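You operate a simulated robot arm through the tools that you are given. There is no shell and no other tool. Be economical: measure what you need, move in short steps, check, and stop when the job is done.

Carry out the task below with a simulated robot arm. There is one attempt and no reset: what you move stays moved.

Task
Set up the medium red pot for steaming the peas.
Fine: first water from the tall jug to the line, then the basket down in the pot, peas from the small blue bowl in the basket, lid on; jug and bowl back.

It is judged by the outcome, as a careful person would: the job done as asked, and still so three seconds after it is handed in. It fails if anything else is knocked over, pushed out of place, dropped, spilled or broken. Lids that push on must go on centred and level and be pressed home; caps that screw on are set level and turned clockwise until they are tight.

Robot
A 6-joint arm with a two-finger parallel gripper, fixed in place. Base frame: the origin is at the foot of the arm, x ahead of it, y to its left, z up. Lengths are in m, angles in degrees, forces in N, time in s.
With the tool pointing down near the work surface it reaches from about 0.18 to 0.46 m from the base axis. Its first joint turns from -166.0 to 166.0 degrees. Payload 4.1 kg.
The TCP is the grasp point between the finger pads, 0.023 m short of the fingertips. In the tool frame z runs along the fingers and y along their closing line. Largest opening 0.094 m; finger width 0.038, thickness 0.01; the body of the gripper, 0.054 by 0.096 m, starts 0.039 m behind the TCP.
Orientation is that of the tool frame in the base frame, as a unit quaternion [x, y, z, w]. With the fingers straight down and closing along the base's y, the tool's x points along the base's -x, its y along +y and its z along -z.

Tools
- The arm moves only by the tool servo_tool. Its argument "rows" is text: rows parted by semicolons, each of 7 numbers parted by spaces: the opening, from 0 (shut) to 1 (fully open), then the shift along the base's x, y, z in units of 50 mm (1.0 is 50 mm), then the turn, a rotation vector about the base's x, y, z in units of 6 degrees (1.0 is 6 degrees). In form: hand x y z wx wy wz; .... A call has 1 to 20 rows; each row shifts and turns the commanded pose from where the row before left it. A call with a number of a shift or a turn outside -1 to 1 is refused whole. Each row takes 0.2 s and may step no farther than 0.05 m and 8.6 degrees from the row before; otherwise, or with a gripper value out of range, the whole call is refused. A pose out of reach is approached as far as the arm can. The call stops where the force on the tool passes 40 N (or 10 N more than at its start, if that is more) or the arm is blocked; 0.2 s more then pass. Each finger travels about 0.045 m/s and halts on what it meets, pressing with about 34 N; the grip force reading is that of the motor and also rises with nothing between the fingers. The clock runs only during rows and for 0.2 s after the last one: add rows that do not move to give the fingers time. It gives the time, the measured TCP pose, the force on the tool (base axes), the opening and the grip force at its end, in the units of the frame above (readings bear some noise).
- Cameras (640 x 400 px; columns grow to the right, rows downward): "scene" is fixed at [0.4017, -0.4979, 1.6516]; the picture's right is [1.00, -0.07, 0.00], its down [-0.05, -0.72, -0.69] and it looks along [0.05, 0.69, -0.72] (base axes); focal length 338 px, centre (320, 200). "wrist" rides on the gripper at [0.086, 0.016, -0.074] in the tool frame; the picture's right is [-0.18, 0.98, 0.00], its down [-0.58, -0.11, -0.81] and it looks along [-0.79, -0.15, 0.59] (tool axes); focal length 243 px, centre (320, 200). There is no depth. A picture from a camera that has moved, and an enlarged one, comes with that camera's place and axes in the base frame and with its lens.
- get_image(camera): a new picture of that camera. The clock stands still meanwhile.
- lift_body(by): slides the trunk up (or, below 0, down) by that many m; the arm rides with it, the base frame stays. It gives what a move gives, with no picture.
- inspect(camera, box): a new picture of the part [left, top, right, bottom] of that camera's present view, enlarged. The clock stands still meanwhile.
- finish_job(): hands the job in; it is judged then, once.

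Work in short steps. Places have to be worked out from the pictures, the camera data and where the tool is seen: move nearer, look again, correct. Check each grasp and each placing, and mend what went wrong. You have 120 turns and 76 pictures in all, those below and enlarged ones among them. Open the gripper and draw the arm clear of the work before you hand the job in, unless the task says otherwise; then end with one line.

The tools are called after "Request:" as name(argument=value, ...) on one line, values as JSON. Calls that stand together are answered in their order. servo_tool: Moves the arm, as the interface text tells. Its arguments: {"type":"object","properties":{"rows":{"type":"string"}},"required":["rows"]} The other tools are called the same way: lift_body (by) slides the trunk up or down; get_image (camera) takes a picture; inspect (camera, box) takes an enlarged picture of a part of a camera's view; finish_job () hands the job in.

At the start:

```text
t: 0.0
tcp_pos: [0.2845, 0.0886, 1.3273]
orientation: [0.0, 1.0, 0.0, 0.0]
force: [-0.3, -0.2, 0.0]
finger_gap: 0.0941
grip_force: 0.0
trunk travel left (down, up): [-0.525, 0.065]
```

scene: 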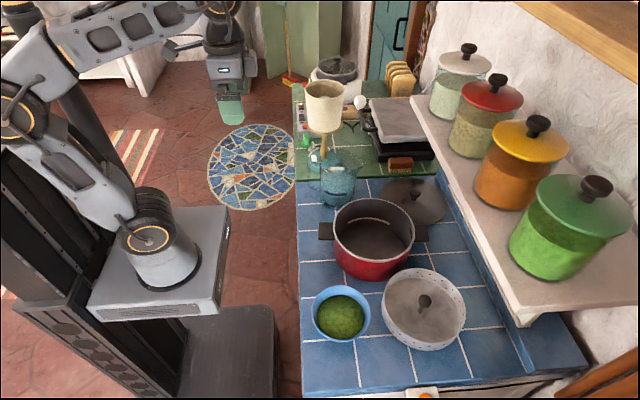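
wrist: 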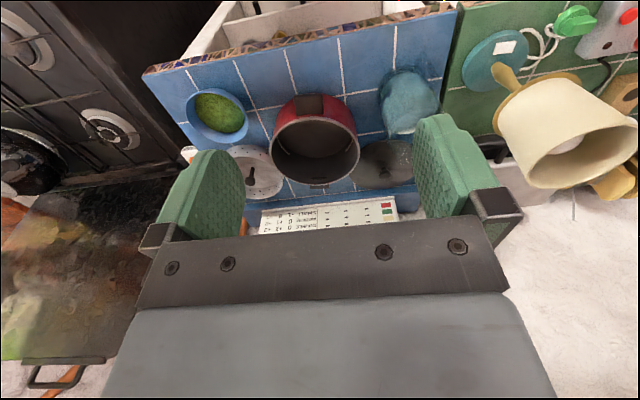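

I'll start with enlarged looks at the work area to identify every object.

Request:
inspect(camera="scene", box=[290, 130, 490, 255])

Request:
inspect(camera="scene", box=[290, 255, 520, 400])

Request:
inspect(camera="wrist", box=[140, 20, 480, 232])

```text
3.20 times, centred on (390, 192) of scene
camera zoom: at [0.4017, -0.4979, 1.6516], right [1.0, -0.07, 0.0], down [-0.05, -0.72, -0.69], along [0.05, 0.69, -0.72], focal length 1082 px, centre (96, 224)
```

zoom: 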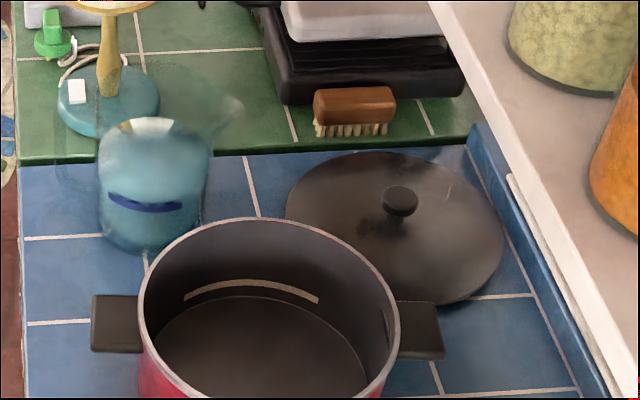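

```text
2.76 times, centred on (405, 328) of scene
camera zoom: at [0.4017, -0.4979, 1.6516], right [1.0, -0.07, 0.0], down [-0.05, -0.72, -0.69], along [0.05, 0.69, -0.72], focal length 932 px, centre (86, -152)
```

zoom: 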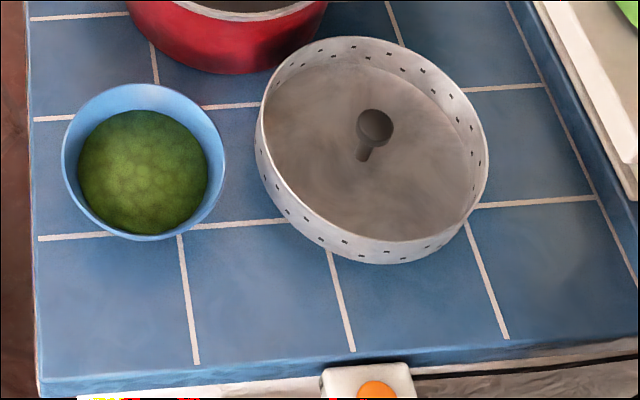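

```text
1.88 times, centred on (310, 126) of wrist
camera zoom: at [0.1977, 0.1034, 1.402], right [0.18, 0.98, 0.0], down [0.58, -0.11, 0.81], along [0.79, -0.15, -0.59], focal length 457 px, centre (339, 339)
```

zoom: 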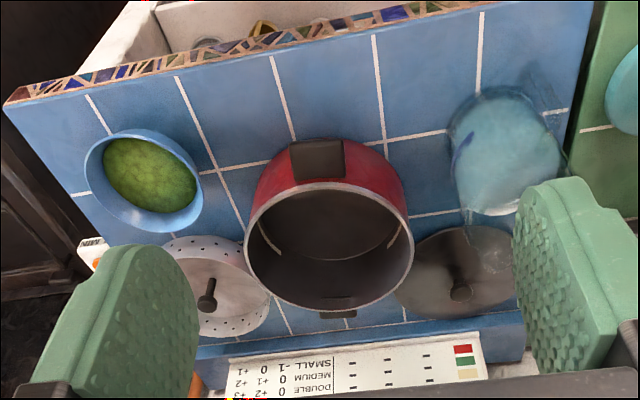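

The jug (blue, near x≈0.50, y≈0.22), pot (≈0.58, 0.02), bowl (≈0.47, -0.16), basket (≈0.67, -0.14) and lid (≈0.74, 0.20) stand on a counter at z≈0.89. I move closer to look at the jug and its handle.

Request:
servo_tool(rows="1 -0.2 0.8 -0.8 0 0 0;1 -0.2 0.8 -0.8 0 0 0;1 -0.2 0.6 -0.8 0 0 0;1 0 0 -0.6 0 0 0")

Request:
get_image(camera="wrist")

```text
refused: row 1 steps farther than a row can; nothing moved
```

```text
70 pictures are left
camera wrist: at [0.1977, 0.1034, 1.402], right [0.18, 0.98, 0.0], down [0.58, -0.11, 0.81], along [0.79, -0.15, -0.59], focal length 243 px, centre (320, 200)
```

wrist: 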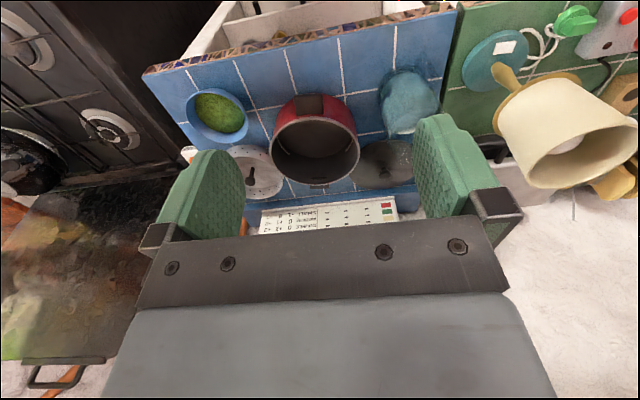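

Steps must stay within 50 mm in total; I split the same move into smaller rows.

Request:
servo_tool(rows="1 -0.1 0.6 -0.6 0 0 0;1 -0.1 0.6 -0.6 0 0 0;1 -0.1 0.6 -0.6 0 0 0;1 -0.1 0.4 -0.6 0 0 0;1 0 0 -0.6 0 0 0")

Request:
get_image(camera="wrist")

```text
t: 1.2
tcp_pos: [0.2652, 0.2004, 1.1763]
orientation: [0.0, 1.0, 0.0, 0.0]
force: [-0.1, 0.0, -0.1]
finger_gap: 0.0942
grip_force: 0.0
trunk travel left (down, up): [-0.525, 0.065]
```

```text
69 pictures are left
camera wrist: at [0.1774, 0.2158, 1.2514], right [0.18, 0.98, 0.0], down [0.58, -0.11, 0.81], along [0.79, -0.15, -0.59], focal length 243 px, centre (320, 200)
```

wrist: 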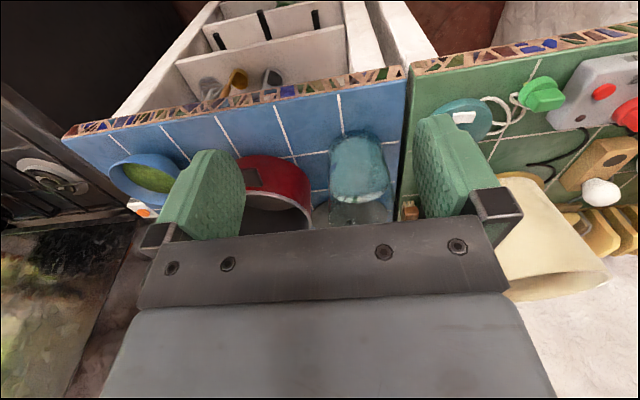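

The jug now sits between the fingers in view; I enlarge it to see its shape, rim and handle.

Request:
inspect(camera="wrist", box=[280, 90, 440, 240])

Request:
inspect(camera="scene", box=[295, 135, 385, 225])

```text
2.67 times, centred on (360, 165) of wrist
camera zoom: at [0.1774, 0.2158, 1.2514], right [0.18, 0.98, 0.0], down [0.58, -0.11, 0.81], along [0.79, -0.15, -0.59], focal length 647 px, centre (213, 293)
```

zoom: 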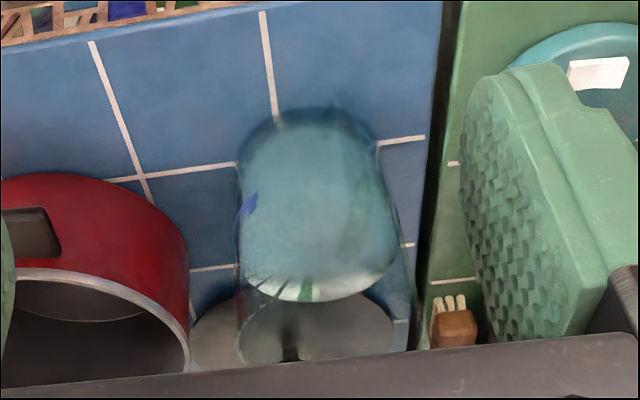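

```text
4.44 times, centred on (340, 180) of scene
camera zoom: at [0.4017, -0.4979, 1.6516], right [1.0, -0.07, 0.0], down [-0.05, -0.72, -0.69], along [0.05, 0.69, -0.72], focal length 1502 px, centre (231, 289)
```

zoom: 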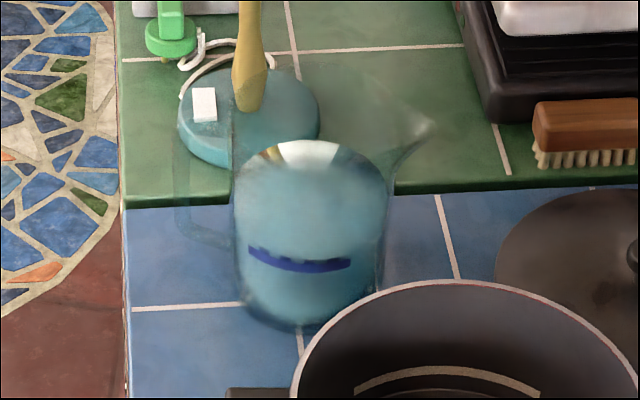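

The jug's handle faces the robot (-x, bar at about x 0.42) and the spout faces +x. Next I look at the pot and bowl from closer to measure them.

Request:
servo_tool(rows="1 0.1 -0.9 0.3 0 0 0;1 0.1 -0.9 0.2 0 0 0;1 0 -0.9 0 0 0 0;1 0 -0.9 0 0 0 0;1 0 0 0 0 0 0")

Request:
get_image(camera="wrist")

```text
t: 2.4
tcp_pos: [0.276, 0.0178, 1.203]
orientation: [0.0, 1.0, -0.001, -0.001]
force: [0.6, 0.3, 0.1]
finger_gap: 0.0936
grip_force: 0.0
trunk travel left (down, up): [-0.525, 0.065]
```

```text
66 pictures are left
camera wrist: at [0.1885, 0.0329, 1.2772], right [0.18, 0.98, 0.0], down [0.58, -0.11, 0.81], along [0.79, -0.15, -0.59], focal length 243 px, centre (320, 200)
```

wrist: 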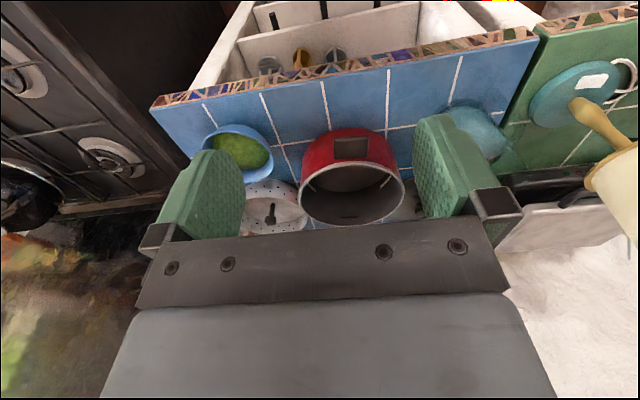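

Pot centre ≈ (0.569, 0.021), rim z ≈ 0.98, counter z ≈ 0.87. To grasp the jug's handle with the camera above, I turn the hand half round about vertical.

Request:
servo_tool(rows="1 0 0 0 0 0 1;1 0 0 0 0 0 1;1 0 0 0 0 0 1;1 0 0 0 0 0 1;1 0 0 0 0 0 1;1 0 0 0 0 0 1;1 0 0 0 0 0 1;1 0 0 0 0 0 1;1 0 0 0 0 0 1;1 0 0 0 0 0 1;1 0 0 0 0 0 1;1 0 0 0 0 0 1;1 0 0 0 0 0 1;1 0 0 0 0 0 1;1 0 0 0 0 0 1;1 0 0 0 0 0 1;1 0 0 0 0 0 1;1 0 0 0 0 0 1;1 0 0 0 0 0 1;1 0 0 0 0 0 1")

```text
t: 6.6
tcp_pos: [0.2739, 0.0179, 1.2029]
orientation: [0.866, -0.499, 0.0, 0.0]
force: [0.4, 0.3, 0.4]
finger_gap: 0.0942
grip_force: 0.1
trunk travel left (down, up): [-0.525, 0.065]
```

The turn works; I finish the half turn and begin to pitch the fingers toward +x.

Request:
servo_tool(rows="1 0 0 0 0 0 1;1 0 0 0 0 0 1;1 0 0 0 0 0 1;1 0 0 0 0 0 1;1 0 0 0 0 0 1;1 0 0 0 0 0 1;1 0 0 0 0 0 1;1 0 0 0 0 0 1;1 0 0 0 0 0 1;1 0 0 0 0 0 1;1 0 0 0 0 0 0")

Request:
servo_tool(rows="1 0 0.5 0 0 -1 0;1 0 0.5 0 0 -1 0;1 0 0.5 0 0 -1 0;1 0 0.5 0 0 -1 0;1 0 0.5 0 0 -1 0;1 0 0.5 0 0 -1 0;1 0 0.5 0 0 -1 0;1 0 0.5 0 0 -1 0;1 0 0 0 0 0 0")

Request:
get_image(camera="wrist")

Request:
get_image(camera="scene")

```text
t: 9.0
tcp_pos: [0.2738, 0.0273, 1.2029]
orientation: [1.0, 0.0, 0.0, 0.002]
force: [-0.1, 1.0, 0.8]
finger_gap: 0.0942
grip_force: 0.0
out of reach, approached as far as the arm can: row 10
trunk travel left (down, up): [-0.525, 0.065]
```

```text
t: 11.0
tcp_pos: [0.2713, 0.2272, 1.2028]
orientation: [0.913, 0.0, 0.407, 0.0]
force: [0.3, -0.5, 0.3]
finger_gap: 0.094
grip_force: 0.0
trunk travel left (down, up): [-0.525, 0.065]
```

```text
65 pictures are left
camera wrist: at [0.2741, 0.2106, 1.3168], right [-0.12, -0.98, -0.14], down [-0.99, 0.11, 0.11], along [-0.09, 0.15, -0.98], focal length 243 px, centre (320, 200)
```

wrist: 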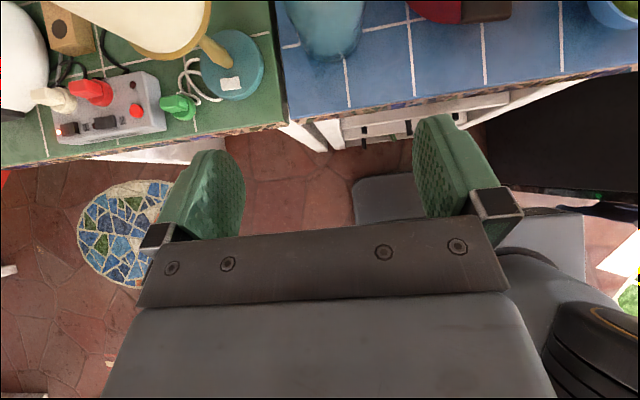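

```text
64 pictures are left
```

scene: 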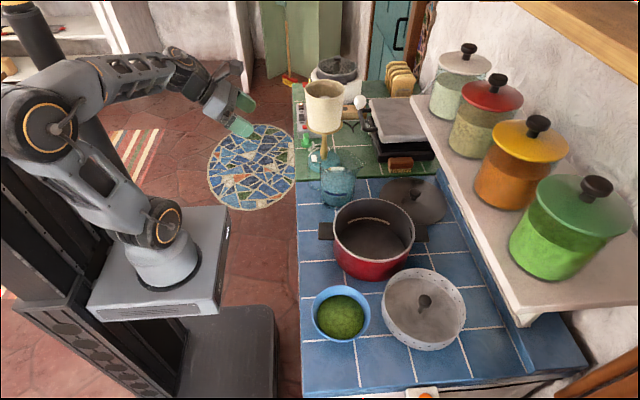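

Good; I continue pitching to horizontal and see whether the arm keeps up.

Request:
servo_tool(rows="1 0 0 -0.3 0 -1 0;1 0 0 -0.3 0 -1 0;1 0 0 -0.3 0 -1 0;1 0 0 -0.3 0 -1 0;1 0 0 -0.3 0 -1 0;1 0 0 -0.3 0 -1 0;1 0 0 -0.3 0 -1 0;1 0 0 0 0 0 0")

Request:
get_image(camera="wrist")

```text
t: 12.8
tcp_pos: [0.277, 0.2545, 1.1035]
orientation: [0.706, -0.001, 0.708, 0.001]
force: [-0.1, 0.2, -0.8]
finger_gap: 0.094
grip_force: 0.0
out of reach, approached as far as the arm can: row 4, 5, 6, 7
trunk travel left (down, up): [-0.525, 0.065]
```

```text
63 pictures are left
camera wrist: at [0.2024, 0.2362, 1.1904], right [0.0, -0.98, -0.18], down [-0.81, 0.11, -0.58], along [0.59, 0.15, -0.79], focal length 243 px, centre (320, 200)
```

wrist: 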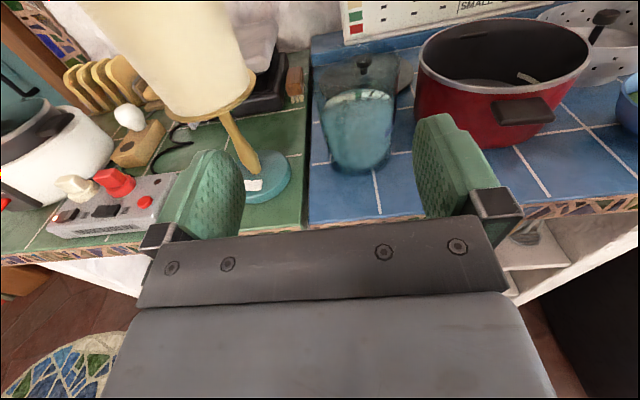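

The horizontal pose gives a good view of the jug; I enlarge to see the handle.

Request:
inspect(camera="wrist", box=[290, 40, 450, 210])

```text
2.35 times, centred on (370, 125) of wrist
camera zoom: at [0.2024, 0.2362, 1.1904], right [0.0, -0.98, -0.18], down [-0.81, 0.11, -0.58], along [0.59, 0.15, -0.79], focal length 571 px, centre (202, 376)
```

zoom: 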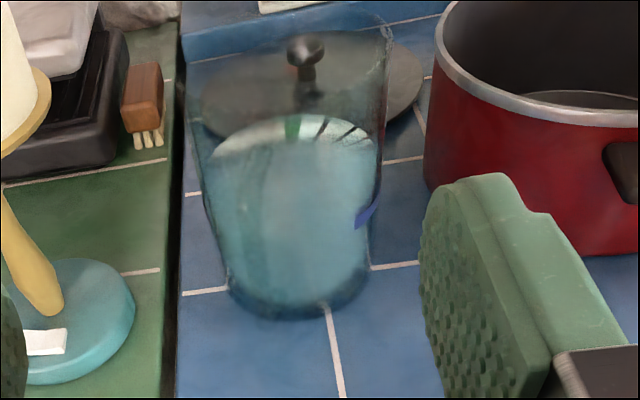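

Request:
inspect(camera="wrist", box=[310, 40, 420, 110])

Request:
inspect(camera="wrist", box=[310, 110, 420, 180])

Request:
inspect(camera="scene", box=[310, 145, 365, 210])

```text
5.71 times, centred on (365, 75) of wrist
camera zoom: at [0.2024, 0.2362, 1.1904], right [0.0, -0.98, -0.18], down [-0.81, 0.11, -0.58], along [0.59, 0.15, -0.79], focal length 1386 px, centre (63, 914)
```

zoom: 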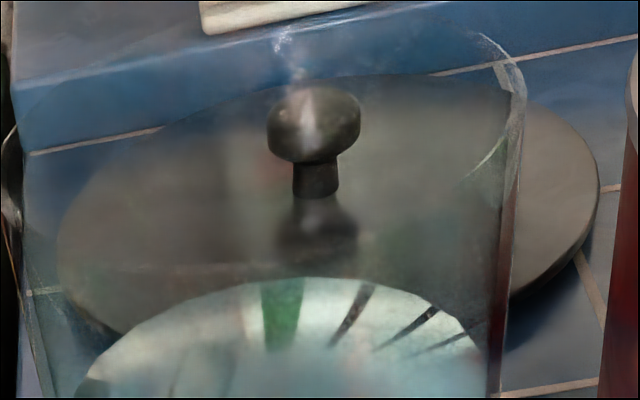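

```text
5.71 times, centred on (365, 145) of wrist
camera zoom: at [0.2024, 0.2362, 1.1904], right [0.0, -0.98, -0.18], down [-0.81, 0.11, -0.58], along [0.59, 0.15, -0.79], focal length 1386 px, centre (63, 514)
```

zoom: 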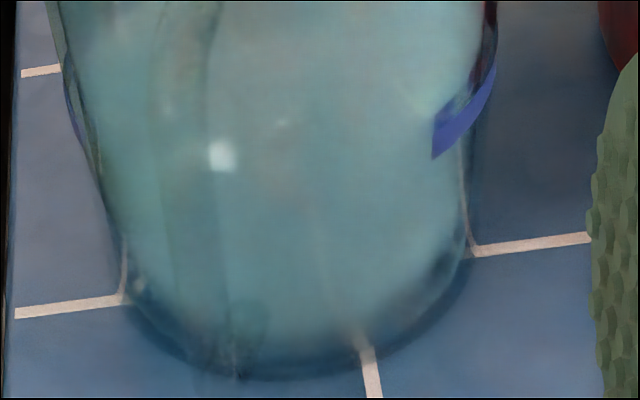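

```text
6.15 times, centred on (338, 178) of scene
camera zoom: at [0.4017, -0.4979, 1.6516], right [1.0, -0.07, 0.0], down [-0.05, -0.72, -0.69], along [0.05, 0.69, -0.72], focal length 2080 px, centre (212, 338)
```

zoom: 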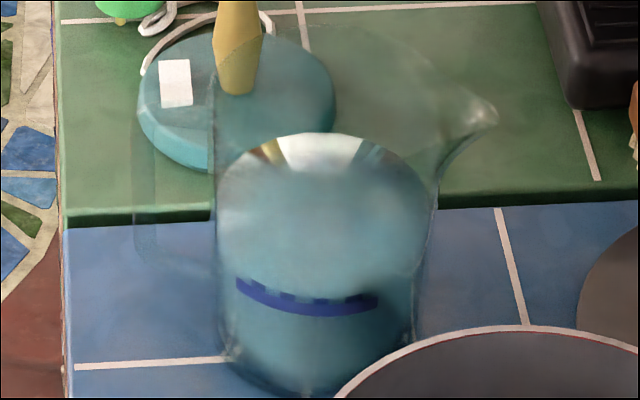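

I can now make out the handle: a vertical bar at about (0.423, 0.242), z≈0.94–1.04, with the jug axis at (0.515, 0.221), so the jug is yawed about -12°. I turn the tool to match and go to a spot short of the handle.

Request:
servo_tool(rows="1 0.5 0.1 -0.2 0 0 -1;1 0.5 0.1 -0.3 0 0 -1;1 0 0 -0.5 0 0 0;1 0 0 0 0 0 0")

Request:
get_image(camera="wrist")

```text
t: 13.8
tcp_pos: [0.3284, 0.2633, 1.0542]
orientation: [0.703, -0.073, 0.704, 0.073]
force: [-0.2, -0.1, -0.2]
finger_gap: 0.0942
grip_force: 0.1
trunk travel left (down, up): [-0.525, 0.065]
```

```text
58 pictures are left
camera wrist: at [0.252, 0.2622, 1.1413], right [-0.2, -0.96, -0.18], down [-0.77, 0.27, -0.58], along [0.61, 0.02, -0.79], focal length 243 px, centre (320, 200)
```

wrist: 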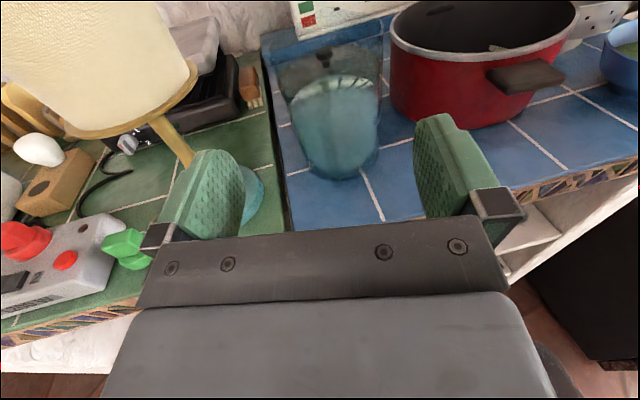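

Request:
inspect(camera="wrist", box=[275, 40, 405, 190])

```text
2.67 times, centred on (340, 115) of wrist
camera zoom: at [0.252, 0.2622, 1.1413], right [-0.2, -0.96, -0.18], down [-0.77, 0.27, -0.58], along [0.61, 0.02, -0.79], focal length 647 px, centre (267, 427)
```

zoom: 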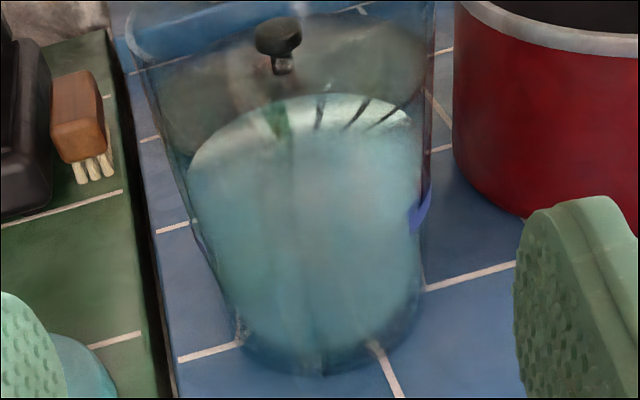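

The handle is nearly centred between the fingers; I lower to handle height and go forward halfway, then check.

Request:
servo_tool(rows="1 0.07 -0.05 -0.6 0 0 0;1 0.07 -0.05 -0.58 0 0 0;1 0.45 -0.1 0 0 0 0;1 0.45 -0.1 0 0 0 0;1 0 0 0 0 0 0")

Request:
inspect(camera="wrist", box=[220, 20, 460, 220])

```text
t: 15.0
tcp_pos: [0.3812, 0.2489, 0.9955]
orientation: [0.703, -0.074, 0.703, 0.074]
force: [0.0, -0.6, 0.7]
finger_gap: 0.094
grip_force: 0.0
trunk travel left (down, up): [-0.525, 0.065]
```

```text
2.00 times, centred on (340, 120) of wrist
camera zoom: at [0.3044, 0.2481, 1.0821], right [-0.2, -0.96, -0.18], down [-0.77, 0.27, -0.58], along [0.61, 0.02, -0.79], focal length 485 px, centre (280, 360)
```

zoom: 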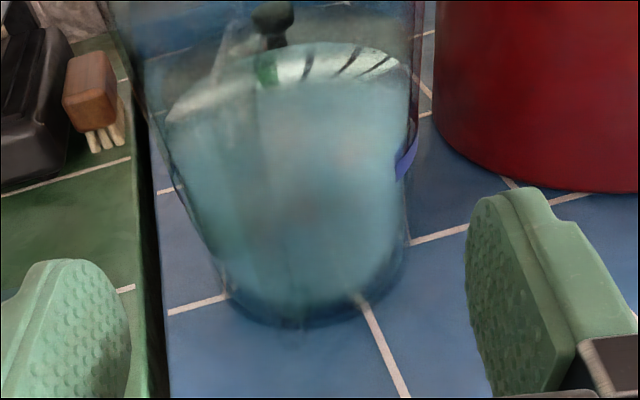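

Centred well. I go the last 43 mm forward and close on the handle.

Request:
servo_tool(rows="1 0.42 -0.09 0 0 0 0;1 0.42 -0.09 0 0 0 0;0.5 0 0 0 0 0 0;0.3 0 0 0 0 0 0;0 0 0 0 0 0 0;0 0 0 0 0 0 0;0 0 0 0 0 0 0;0 0 0 0 0 0 0;0 0 0 0 0 0 0")

Request:
inspect(camera="wrist", box=[200, 20, 440, 240])

Request:
inspect(camera="scene", box=[250, 130, 410, 230])

```text
t: 17.0
tcp_pos: [0.4229, 0.2397, 0.996]
orientation: [0.703, -0.073, 0.703, 0.073]
force: [-1.0, 2.6, 0.3]
finger_gap: 0.011
grip_force: 34.3
trunk travel left (down, up): [-0.525, 0.065]
```

```text
1.82 times, centred on (320, 130) of wrist
camera zoom: at [0.3469, 0.2385, 1.081], right [-0.2, -0.96, -0.18], down [-0.77, 0.27, -0.58], along [0.61, 0.02, -0.79], focal length 441 px, centre (320, 327)
```

zoom: 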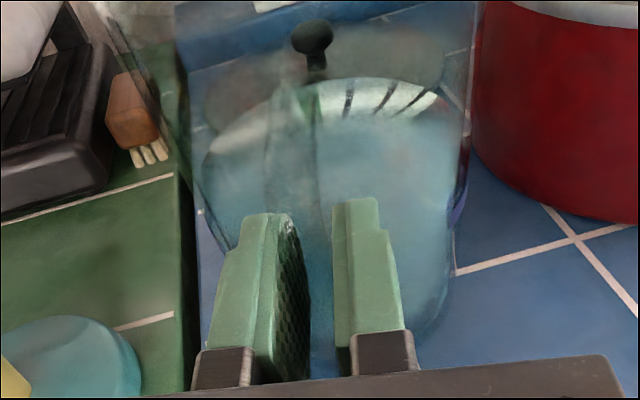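

```text
4.00 times, centred on (330, 180) of scene
camera zoom: at [0.4017, -0.4979, 1.6516], right [1.0, -0.07, 0.0], down [-0.05, -0.72, -0.69], along [0.05, 0.69, -0.72], focal length 1352 px, centre (280, 280)
```

zoom: 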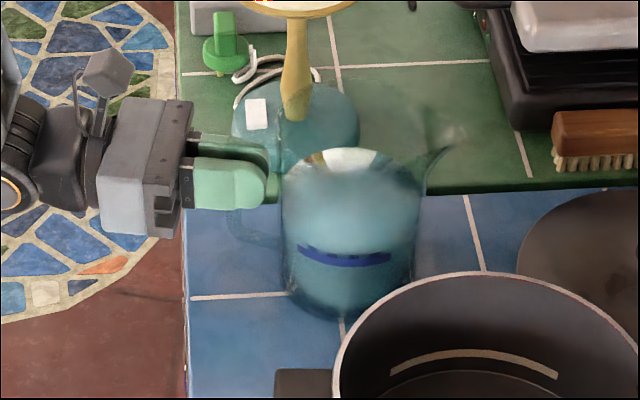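

The fingers stopped at 11 mm on the handle. I lift a little and check whether the jug sags.

Request:
servo_tool(rows="0 0 0 0.1 0 0 0;0 0 0 0.2 0 0 0;0 0 0 0.3 0 0 0;0 0 0 0 0 0 0;0 0 0 0 0 0 0")

Request:
inspect(camera="wrist", box=[200, 20, 440, 240])

Request:
inspect(camera="scene", box=[250, 130, 410, 230])

```text
t: 18.2
tcp_pos: [0.4246, 0.2404, 1.0228]
orientation: [0.704, -0.073, 0.703, 0.074]
force: [0.4, 0.9, -8.9]
finger_gap: 0.0112
grip_force: 34.1
trunk travel left (down, up): [-0.525, 0.065]
```

```text
1.82 times, centred on (320, 130) of wrist
camera zoom: at [0.3472, 0.2381, 1.11], right [-0.2, -0.96, -0.18], down [-0.77, 0.27, -0.58], along [0.61, 0.02, -0.79], focal length 441 px, centre (320, 327)
```

zoom: 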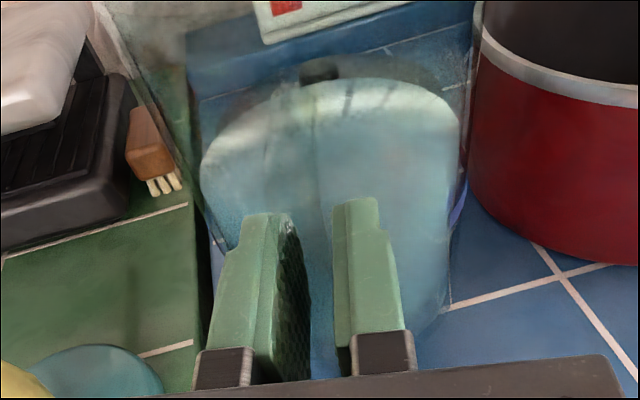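

```text
4.00 times, centred on (330, 180) of scene
camera zoom: at [0.4017, -0.4979, 1.6516], right [1.0, -0.07, 0.0], down [-0.05, -0.72, -0.69], along [0.05, 0.69, -0.72], focal length 1352 px, centre (280, 280)
```

zoom: 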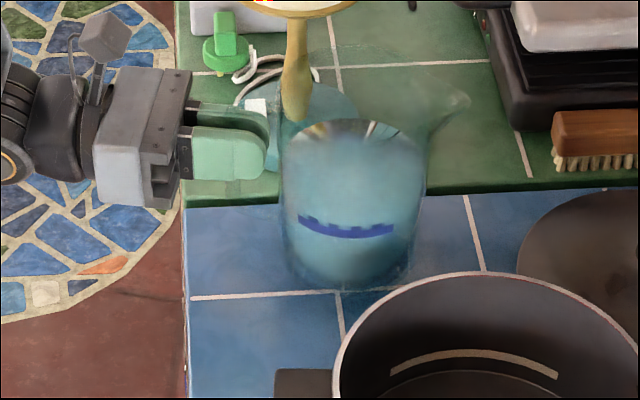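

The jug came up cleanly (≈0.9 kg), no sag. I raise it above pot-rim height and then carry it toward the pot, turning it to aim at the pot centre.

Request:
servo_tool(rows="0 0 0 0.3 0 0 0;0 0 0 0.5 0 0 0;0 0 0 0.6 0 0 0;0 0 0 0.6 0 0 0;0 0 0 0.6 0 0 0;0 0 0 0.4 0 0 0;0 0 0 0 0 0 0;0 0 -0.2 0 0 0 -0.3;0 0 -0.4 0 0 0 -0.4;0 0 -0.45 0 0 0 -0.5;0 0 -0.5 0 0 0 -0.5;0 0 -0.45 0 0 0 -0.5;0 0 -0.4 0 0 0 -0.5;0 0 -0.25 0 0 0 -0.3;0 0 0 0 0 0 0")

Request:
get_image(camera="scene")

Request:
get_image(camera="wrist")

```text
t: 21.4
tcp_pos: [0.4222, 0.1083, 1.1745]
orientation: [0.683, -0.183, 0.683, 0.183]
force: [-0.2, -0.2, -10.1]
finger_gap: 0.0112
grip_force: 33.8
trunk travel left (down, up): [-0.525, 0.065]
```

```text
51 pictures are left
```

scene: 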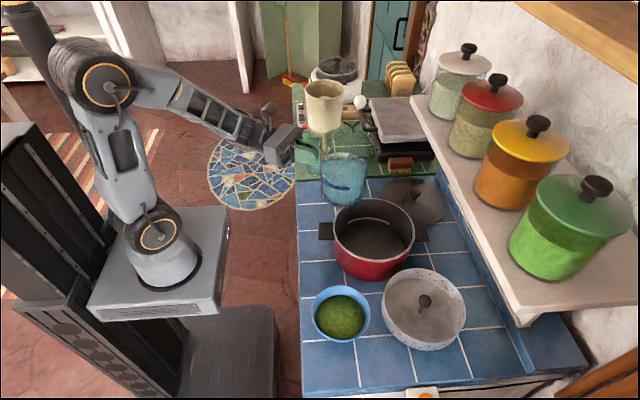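

```text
50 pictures are left
camera wrist: at [0.3492, 0.1294, 1.261], right [-0.49, -0.85, -0.18], down [-0.64, 0.5, -0.58], along [0.59, -0.17, -0.79], focal length 243 px, centre (320, 200)
```

wrist: 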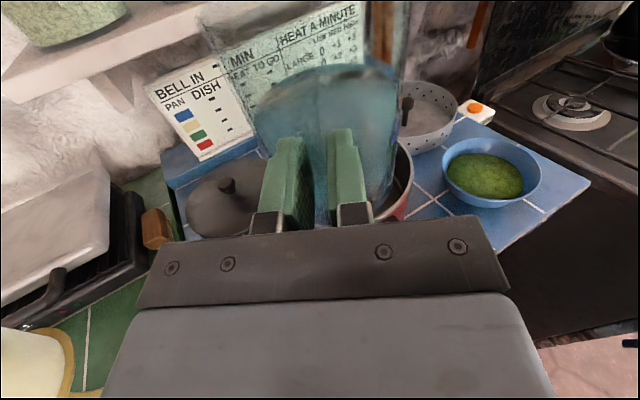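

All clear. I begin tilting the jug about its cross axis with the spout held over the pot, stopping before it should pour.

Request:
servo_tool(rows="0 -0.03 0.01 0 0.5 0.866 0;0 -0.03 0.01 0 0.5 0.866 0;0 -0.03 0.01 0 0.5 0.866 0;0 -0.03 0.01 0 0.5 0.866 0;0 -0.03 0.01 0 0.5 0.866 0;0 -0.03 0.01 0 0.5 0.866 0;0 -0.03 0.01 0 0.5 0.866 0;0 0 0 0 0 0 0")

Request:
inspect(camera="scene", box=[270, 120, 450, 290])

Request:
get_image(camera="wrist")

```text
t: 23.2
tcp_pos: [0.4109, 0.1097, 1.1744]
orientation: [0.883, -0.236, 0.393, 0.104]
force: [1.0, 0.8, -9.3]
finger_gap: 0.0113
grip_force: 34.2
trunk travel left (down, up): [-0.525, 0.065]
```

```text
2.35 times, centred on (360, 205) of scene
camera zoom: at [0.4017, -0.4979, 1.6516], right [1.0, -0.07, 0.0], down [-0.05, -0.72, -0.69], along [0.05, 0.69, -0.72], focal length 795 px, centre (226, 188)
```

zoom: 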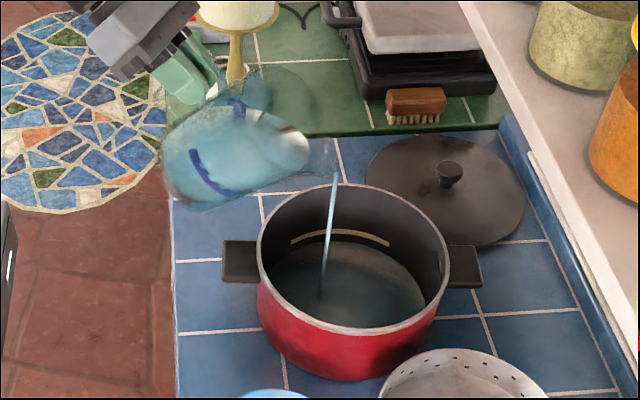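

```text
48 pictures are left
camera wrist: at [0.4059, 0.0945, 1.2888], right [-0.6, -0.79, -0.14], down [-0.8, 0.59, 0.11], along [-0.01, 0.17, -0.98], focal length 243 px, centre (320, 200)
```

wrist: 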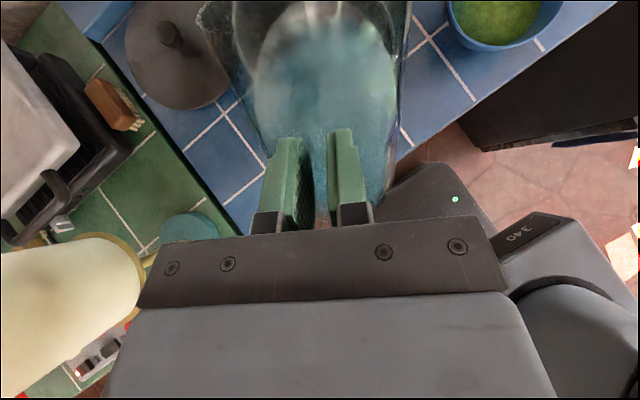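

Already pouring in a thin stream into the pot, well inside. I hold and tilt only a little more, watching the level.

Request:
servo_tool(rows="0 -0.02 0.01 0.05 0.25 0.433 0;0 0 0 0 0 0 0;0 0 0 0 0 0 0;0 0 0 0 0 0 0;0 0 0 0 0 0 0")

Request:
inspect(camera="scene", box=[310, 150, 430, 290])

```text
t: 24.4
tcp_pos: [0.4116, 0.1107, 1.176]
orientation: [0.893, -0.239, 0.369, 0.099]
force: [-0.3, 0.8, -9.2]
finger_gap: 0.0112
grip_force: 34.0
trunk travel left (down, up): [-0.525, 0.065]
```

```text
2.86 times, centred on (370, 220) of scene
camera zoom: at [0.4017, -0.4979, 1.6516], right [1.0, -0.07, 0.0], down [-0.05, -0.72, -0.69], along [0.05, 0.69, -0.72], focal length 966 px, centre (177, 143)
```

zoom: 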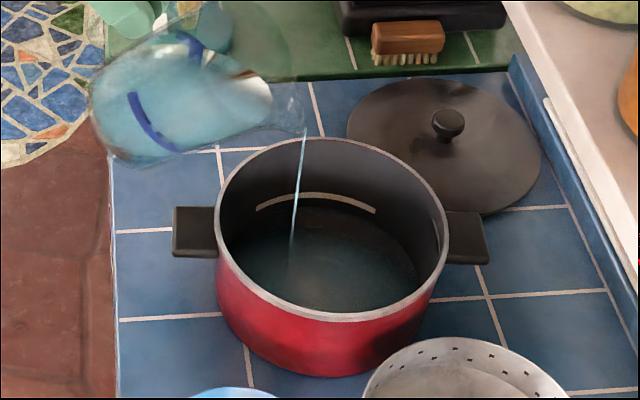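

Request:
inspect(camera="scene", box=[335, 200, 415, 260])

```text
6.67 times, centred on (375, 230) of scene
camera zoom: at [0.4017, -0.4979, 1.6516], right [1.0, -0.07, 0.0], down [-0.05, -0.72, -0.69], along [0.05, 0.69, -0.72], focal length 2254 px, centre (-47, 0)
```

zoom: 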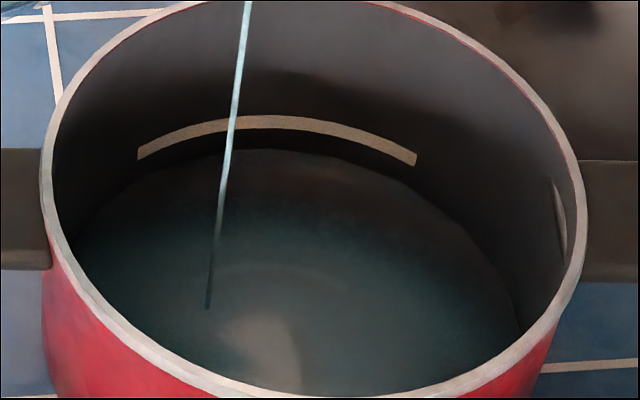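

The water is still ~1.3 cm below the line. I tilt further for a stronger flow and keep watching.

Request:
servo_tool(rows="0 -0.02 0.01 0.1 0.25 0.433 0;0 -0.02 0.01 0.1 0.25 0.433 0;0 0 0 0 0 0 0;0 0 0 0 0 0 0;0 0 0 0 0 0 0;0 0 0 0 0 0 0;0 0 0 0 0 0 0;0 0 0 0 0 0 0")

Request:
inspect(camera="scene", box=[290, 160, 430, 270])

```text
t: 26.2
tcp_pos: [0.4083, 0.1122, 1.1872]
orientation: [0.91, -0.245, 0.322, 0.088]
force: [0.2, -0.4, -7.1]
finger_gap: 0.0107
grip_force: 34.7
trunk travel left (down, up): [-0.525, 0.065]
```

```text
3.64 times, centred on (360, 215) of scene
camera zoom: at [0.4017, -0.4979, 1.6516], right [1.0, -0.07, 0.0], down [-0.05, -0.72, -0.69], along [0.05, 0.69, -0.72], focal length 1229 px, centre (174, 146)
```

zoom: 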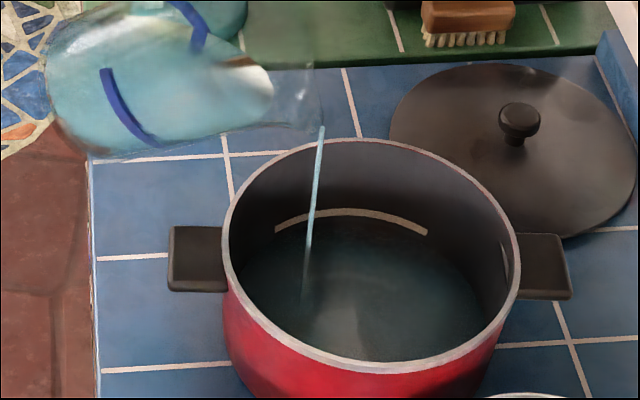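

Getting closer to the line; I hold a moment longer and then look closely.

Request:
servo_tool(rows="0 0 0 0 0 0 0;0 0 0 0 0 0 0;0 0 0 0 0 0 0")

Request:
inspect(camera="scene", box=[335, 200, 415, 260])

```text
t: 27.0
tcp_pos: [0.4098, 0.1123, 1.1879]
orientation: [0.911, -0.243, 0.323, 0.086]
force: [0.1, 0.3, -7.5]
finger_gap: 0.0108
grip_force: 33.4
trunk travel left (down, up): [-0.525, 0.065]
```

```text
6.67 times, centred on (375, 230) of scene
camera zoom: at [0.4017, -0.4979, 1.6516], right [1.0, -0.07, 0.0], down [-0.05, -0.72, -0.69], along [0.05, 0.69, -0.72], focal length 2254 px, centre (-47, 0)
```

zoom: 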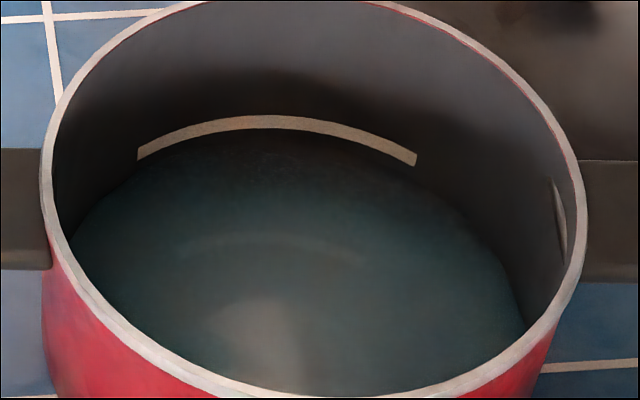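

The stream stopped by itself; the surface is just under the line's lower edge. I tilt about 4° more.

Request:
servo_tool(rows="0 -0.02 0.01 0.1 0.3 0.52 0;0 0 0 0 0 0 0;0 0 0 0 0 0 0;0 0 0 0 0 0 0;0 0 0 0 0 0 0;0 0 0 0 0 0 0;0 0 0 0 0 0 0")

Request:
inspect(camera="scene", box=[335, 200, 415, 260])

```text
t: 28.6
tcp_pos: [0.4071, 0.1103, 1.1924]
orientation: [0.92, -0.246, 0.294, 0.078]
force: [0.8, 0.3, -7.2]
finger_gap: 0.011
grip_force: 34.3
trunk travel left (down, up): [-0.525, 0.065]
```

```text
6.67 times, centred on (375, 230) of scene
camera zoom: at [0.4017, -0.4979, 1.6516], right [1.0, -0.07, 0.0], down [-0.05, -0.72, -0.69], along [0.05, 0.69, -0.72], focal length 2254 px, centre (-47, 0)
```

zoom: 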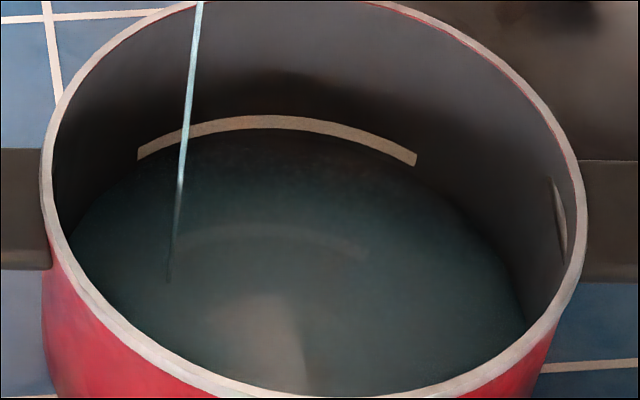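

Still streaming, edge about at the line's lower edge. I shift the spout slightly forward and hold briefly.

Request:
servo_tool(rows="0 0.12 -0.07 0 0 0 0;0 0.1 -0.05 0 0 0 0;0 0 0 0 0 0 0;0 0 0 0 0 0 0;0 0 0 0 0 0 0")

Request:
inspect(camera="scene", box=[335, 200, 415, 260])

```text
t: 29.8
tcp_pos: [0.4184, 0.106, 1.1918]
orientation: [0.92, -0.247, 0.293, 0.079]
force: [0.1, 0.0, -5.9]
finger_gap: 0.0113
grip_force: 33.8
trunk travel left (down, up): [-0.525, 0.065]
```

```text
6.67 times, centred on (375, 230) of scene
camera zoom: at [0.4017, -0.4979, 1.6516], right [1.0, -0.07, 0.0], down [-0.05, -0.72, -0.69], along [0.05, 0.69, -0.72], focal length 2254 px, centre (-47, 0)
```

zoom: 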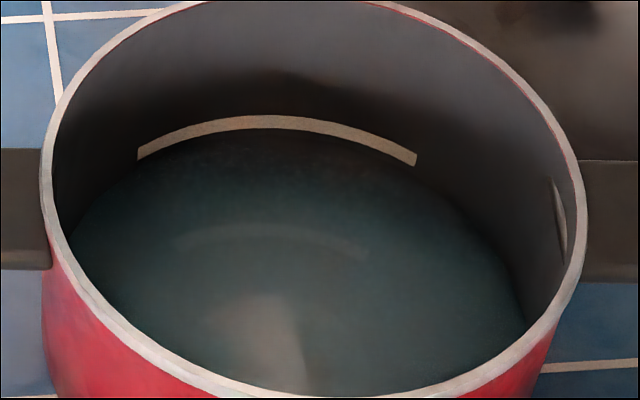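

Request:
inspect(camera="scene", box=[352, 208, 392, 233])

```text
16.00 times, centred on (372, 220) of scene
camera zoom: at [0.4017, -0.4979, 1.6516], right [1.0, -0.07, 0.0], down [-0.05, -0.72, -0.69], along [0.05, 0.69, -0.72], focal length 5409 px, centre (-512, -128)
```

zoom: 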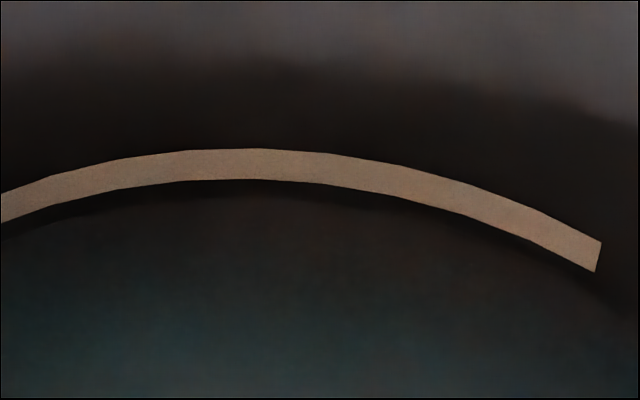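

The surface is ~4 mm below the line's lower edge (line itself ~7 mm wide). I tilt another ~4°.

Request:
servo_tool(rows="0 0.02 -0.01 0.12 0.33 0.57 0;0 0 0 0 0 0 0;0 0 0 0 0 0 0;0 0 0 0 0 0 0;0 0 0 0 0 0 0;0 0 0 0 0 0 0;0 0 0 0 0 0 0;0 0 0 0 0 0 0")

Request:
inspect(camera="scene", box=[352, 208, 392, 233])

```text
t: 31.6
tcp_pos: [0.4201, 0.1058, 1.1977]
orientation: [0.93, -0.249, 0.262, 0.07]
force: [0.2, -0.1, -6.2]
finger_gap: 0.0113
grip_force: 33.9
trunk travel left (down, up): [-0.525, 0.065]
```

```text
16.00 times, centred on (372, 220) of scene
camera zoom: at [0.4017, -0.4979, 1.6516], right [1.0, -0.07, 0.0], down [-0.05, -0.72, -0.69], along [0.05, 0.69, -0.72], focal length 5409 px, centre (-512, -128)
```

zoom: 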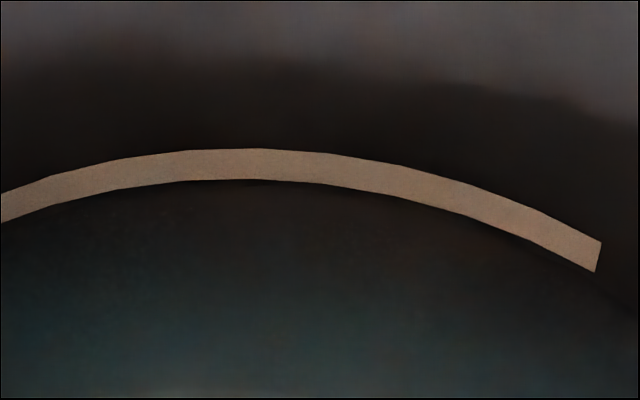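

Now the surface touches the line's lower edge. One more small tilt should bring it to mid-line.

Request:
servo_tool(rows="0 0.02 -0.01 0.12 0.3 0.52 0;0 0 0 0 0 0 0;0 0 0 0 0 0 0;0 0 0 0 0 0 0;0 0 0 0 0 0 0;0 0 0 0 0 0 0;0 0 0 0 0 0 0;0 0 0 0 0 0 0")

Request:
inspect(camera="scene", box=[342, 190, 402, 233])

```text
t: 33.4
tcp_pos: [0.4203, 0.1053, 1.2042]
orientation: [0.937, -0.252, 0.232, 0.063]
force: [-0.7, 0.1, -4.3]
finger_gap: 0.0109
grip_force: 33.9
trunk travel left (down, up): [-0.525, 0.065]
```

```text
9.30 times, centred on (372, 212) of scene
camera zoom: at [0.4017, -0.4979, 1.6516], right [1.0, -0.07, 0.0], down [-0.05, -0.72, -0.69], along [0.05, 0.69, -0.72], focal length 3145 px, centre (-164, 93)
```

zoom: 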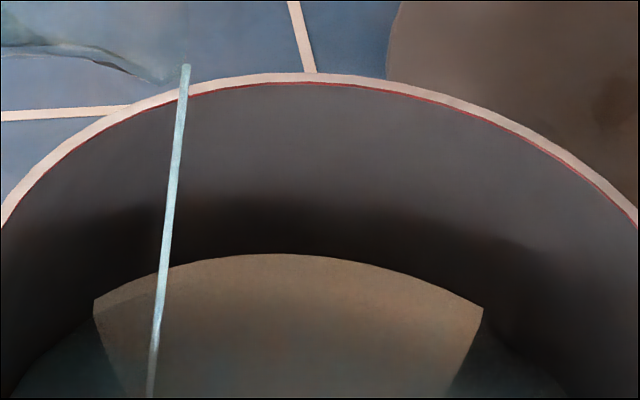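

The line's reflection now merges with it: the surface is at the line. I tilt the jug back upright at once.

Request:
servo_tool(rows="0 0 0 0 -0.5 -0.866 0;0 0 0 0 -0.5 -0.866 0;0 0 0 -0.1 -0.5 -0.866 0;0 0 0 -0.1 -0.5 -0.866 0;0 0 0 -0.1 -0.5 -0.866 0;0 0 0 0 -0.5 -0.866 0;0 0 0 0 -0.5 -0.866 0;0 0 0 0 -0.5 -0.866 0;0 0 0 0 -0.5 -0.866 0;0 0 0 0 -0.5 -0.866 0;0 0 0 0 0 0 0")

Request:
inspect(camera="scene", box=[342, 190, 402, 233])

```text
t: 35.8
tcp_pos: [0.4205, 0.1051, 1.1888]
orientation: [0.695, -0.186, 0.671, 0.179]
force: [0.5, -0.2, -5.2]
finger_gap: 0.011
grip_force: 34.3
trunk travel left (down, up): [-0.525, 0.065]
```

```text
9.30 times, centred on (372, 212) of scene
camera zoom: at [0.4017, -0.4979, 1.6516], right [1.0, -0.07, 0.0], down [-0.05, -0.72, -0.69], along [0.05, 0.69, -0.72], focal length 3145 px, centre (-164, 93)
```

zoom: 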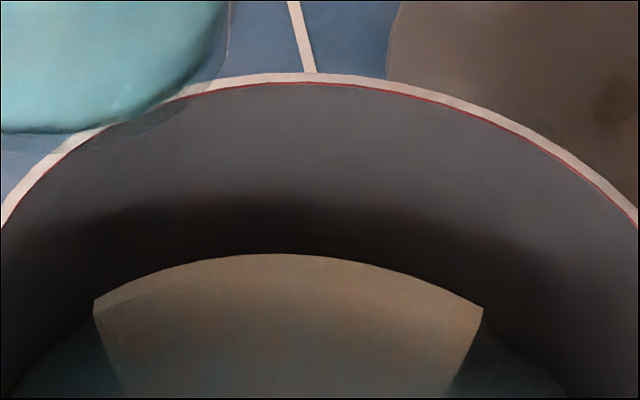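

Water sits at the line. I level the jug, swing it back to its original heading and place, and lower it most of the way.

Request:
servo_tool(rows="0 0 0 0 -0.167 -0.289 0;0 0.01 0.2 0 0 0 0.3;0 0.01 0.4 0 0 0 0.4;0 0.01 0.45 0 0 0 0.5;0 0.01 0.5 0 0 0 0.5;0 0.01 0.5 0 0 0 0.5;0 0.01 0.4 0 0 0 0.5;0 0 0.25 0 0 0 0.3;0 0 0 0 0 0 0;0 0 0 -0.3 0 0 0;0 0 0 -0.5 0 0 0;0 0 0 -0.6 0 0 0;0 0 0 -0.6 0 0 0;0 0 0 -0.6 0 0 0;0 0 0 -0.4 0 0 0;0 0 0 0 0 0 0")

Request:
inspect(camera="scene", box=[250, 130, 410, 230])

```text
t: 39.2
tcp_pos: [0.4244, 0.2419, 1.0406]
orientation: [0.705, -0.073, 0.702, 0.073]
force: [0.2, -0.3, -5.4]
finger_gap: 0.0111
grip_force: 34.3
trunk travel left (down, up): [-0.525, 0.065]
```

```text
4.00 times, centred on (330, 180) of scene
camera zoom: at [0.4017, -0.4979, 1.6516], right [1.0, -0.07, 0.0], down [-0.05, -0.72, -0.69], along [0.05, 0.69, -0.72], focal length 1352 px, centre (280, 280)
```

zoom: 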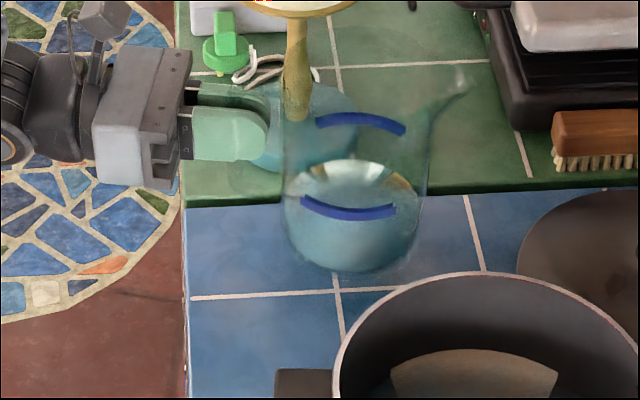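

The jug is upright above its spot. I lower it gently to the height where it was grasped.

Request:
servo_tool(rows="0 0 -0.02 -0.3 0 0 0;0 0 0 -0.25 0 0 0;0 0 0 -0.15 0 0 0;0 0 0 -0.1 0 0 0;0 0 0 -0.06 0 0 0;0 0 0 0 0 0 0")

```text
t: 40.6
tcp_pos: [0.4225, 0.2395, 0.996]
orientation: [0.704, -0.075, 0.703, 0.073]
force: [0.4, 0.8, -0.4]
finger_gap: 0.0108
grip_force: 33.6
trunk travel left (down, up): [-0.525, 0.065]
```

The weight is off the gripper (z-force ≈ 0), so the jug stands. I open and back straight off.

Request:
servo_tool(rows="0.3 0 0 0 0 0 0;0.6 0 0 0 0 0 0;0.6 0 0 0 0 0 0;0.8 0 0 0 0 0 0;0.8 -0.3 0.063 0 0 0 0;0.8 -0.6 0.126 0 0 0 0;0.8 -0.6 0.126 0 0 0 0;0.8 -0.4 0.084 0.3 0 0 0;1 0 0 0.7 0 0 0;1 0 0 0.9 0 0 0;1 0 0 0 0 0 0")

Request:
get_image(camera="scene")

```text
t: 43.0
tcp_pos: [0.3298, 0.259, 1.0906]
orientation: [0.704, -0.074, 0.702, 0.074]
force: [-0.1, 0.9, 0.0]
finger_gap: 0.094
grip_force: 0.1
trunk travel left (down, up): [-0.525, 0.065]
```

```text
36 pictures are left
```

scene: 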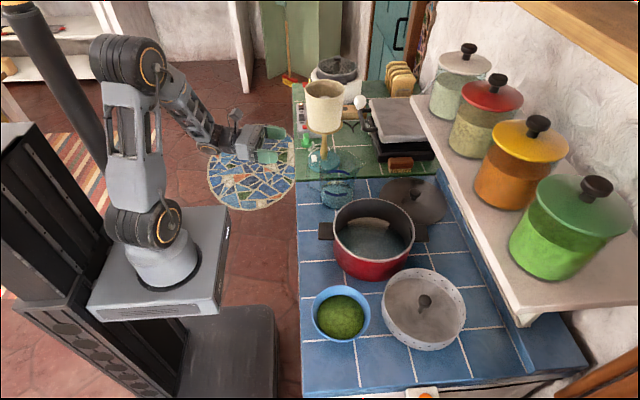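

Jug stands back in place. The basket knob triangulates to about (0.652, -0.173, 0.975). I raise the hand, pitch it down toward 66° and head for the basket, keeping high above the pot.

Request:
servo_tool(rows="1 0 -0.3 0.6 0.208 0.978 0;1 0 -0.4 0.6 0.208 0.978 0;1 0.1 -0.5 0.5 0.208 0.978 0;1 0.2 -0.7 0.4 0.208 0.978 0;1 0.3 -0.8 0.3 0.208 0.978 0;1 0.4 -0.8 0 0.208 0.978 0;1 0.5 -0.8 0 0.208 0.978 0;1 0.6 -0.7 0 0.208 0.978 0;1 0.6 -0.7 0 0.208 0.978 0;1 0.6 -0.7 0 0.208 0.978 0;1 0.6 -0.7 0 0.208 0.978 0;1 0.6 -0.7 0 0 0 0;1 0.6 -0.3 0 0 0 0;1 0 0 0 0 0 0")

Request:
get_image(camera="wrist")

```text
t: 46.0
tcp_pos: [0.5937, -0.0694, 1.206]
orientation: [0.973, -0.108, 0.205, 0.025]
force: [-0.9, -0.5, -1.0]
finger_gap: 0.0938
grip_force: 0.0
out of reach, approached as far as the arm can: row 11, 12, 13
trunk travel left (down, up): [-0.525, 0.065]
```

```text
35 pictures are left
camera wrist: at [0.6369, -0.0951, 1.3079], right [-0.38, -0.92, -0.07], down [-0.81, 0.3, 0.5], along [-0.44, 0.25, -0.86], focal length 243 px, centre (320, 200)
```

wrist: 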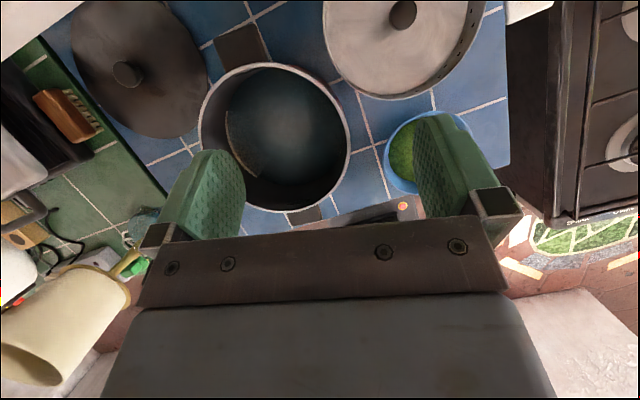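

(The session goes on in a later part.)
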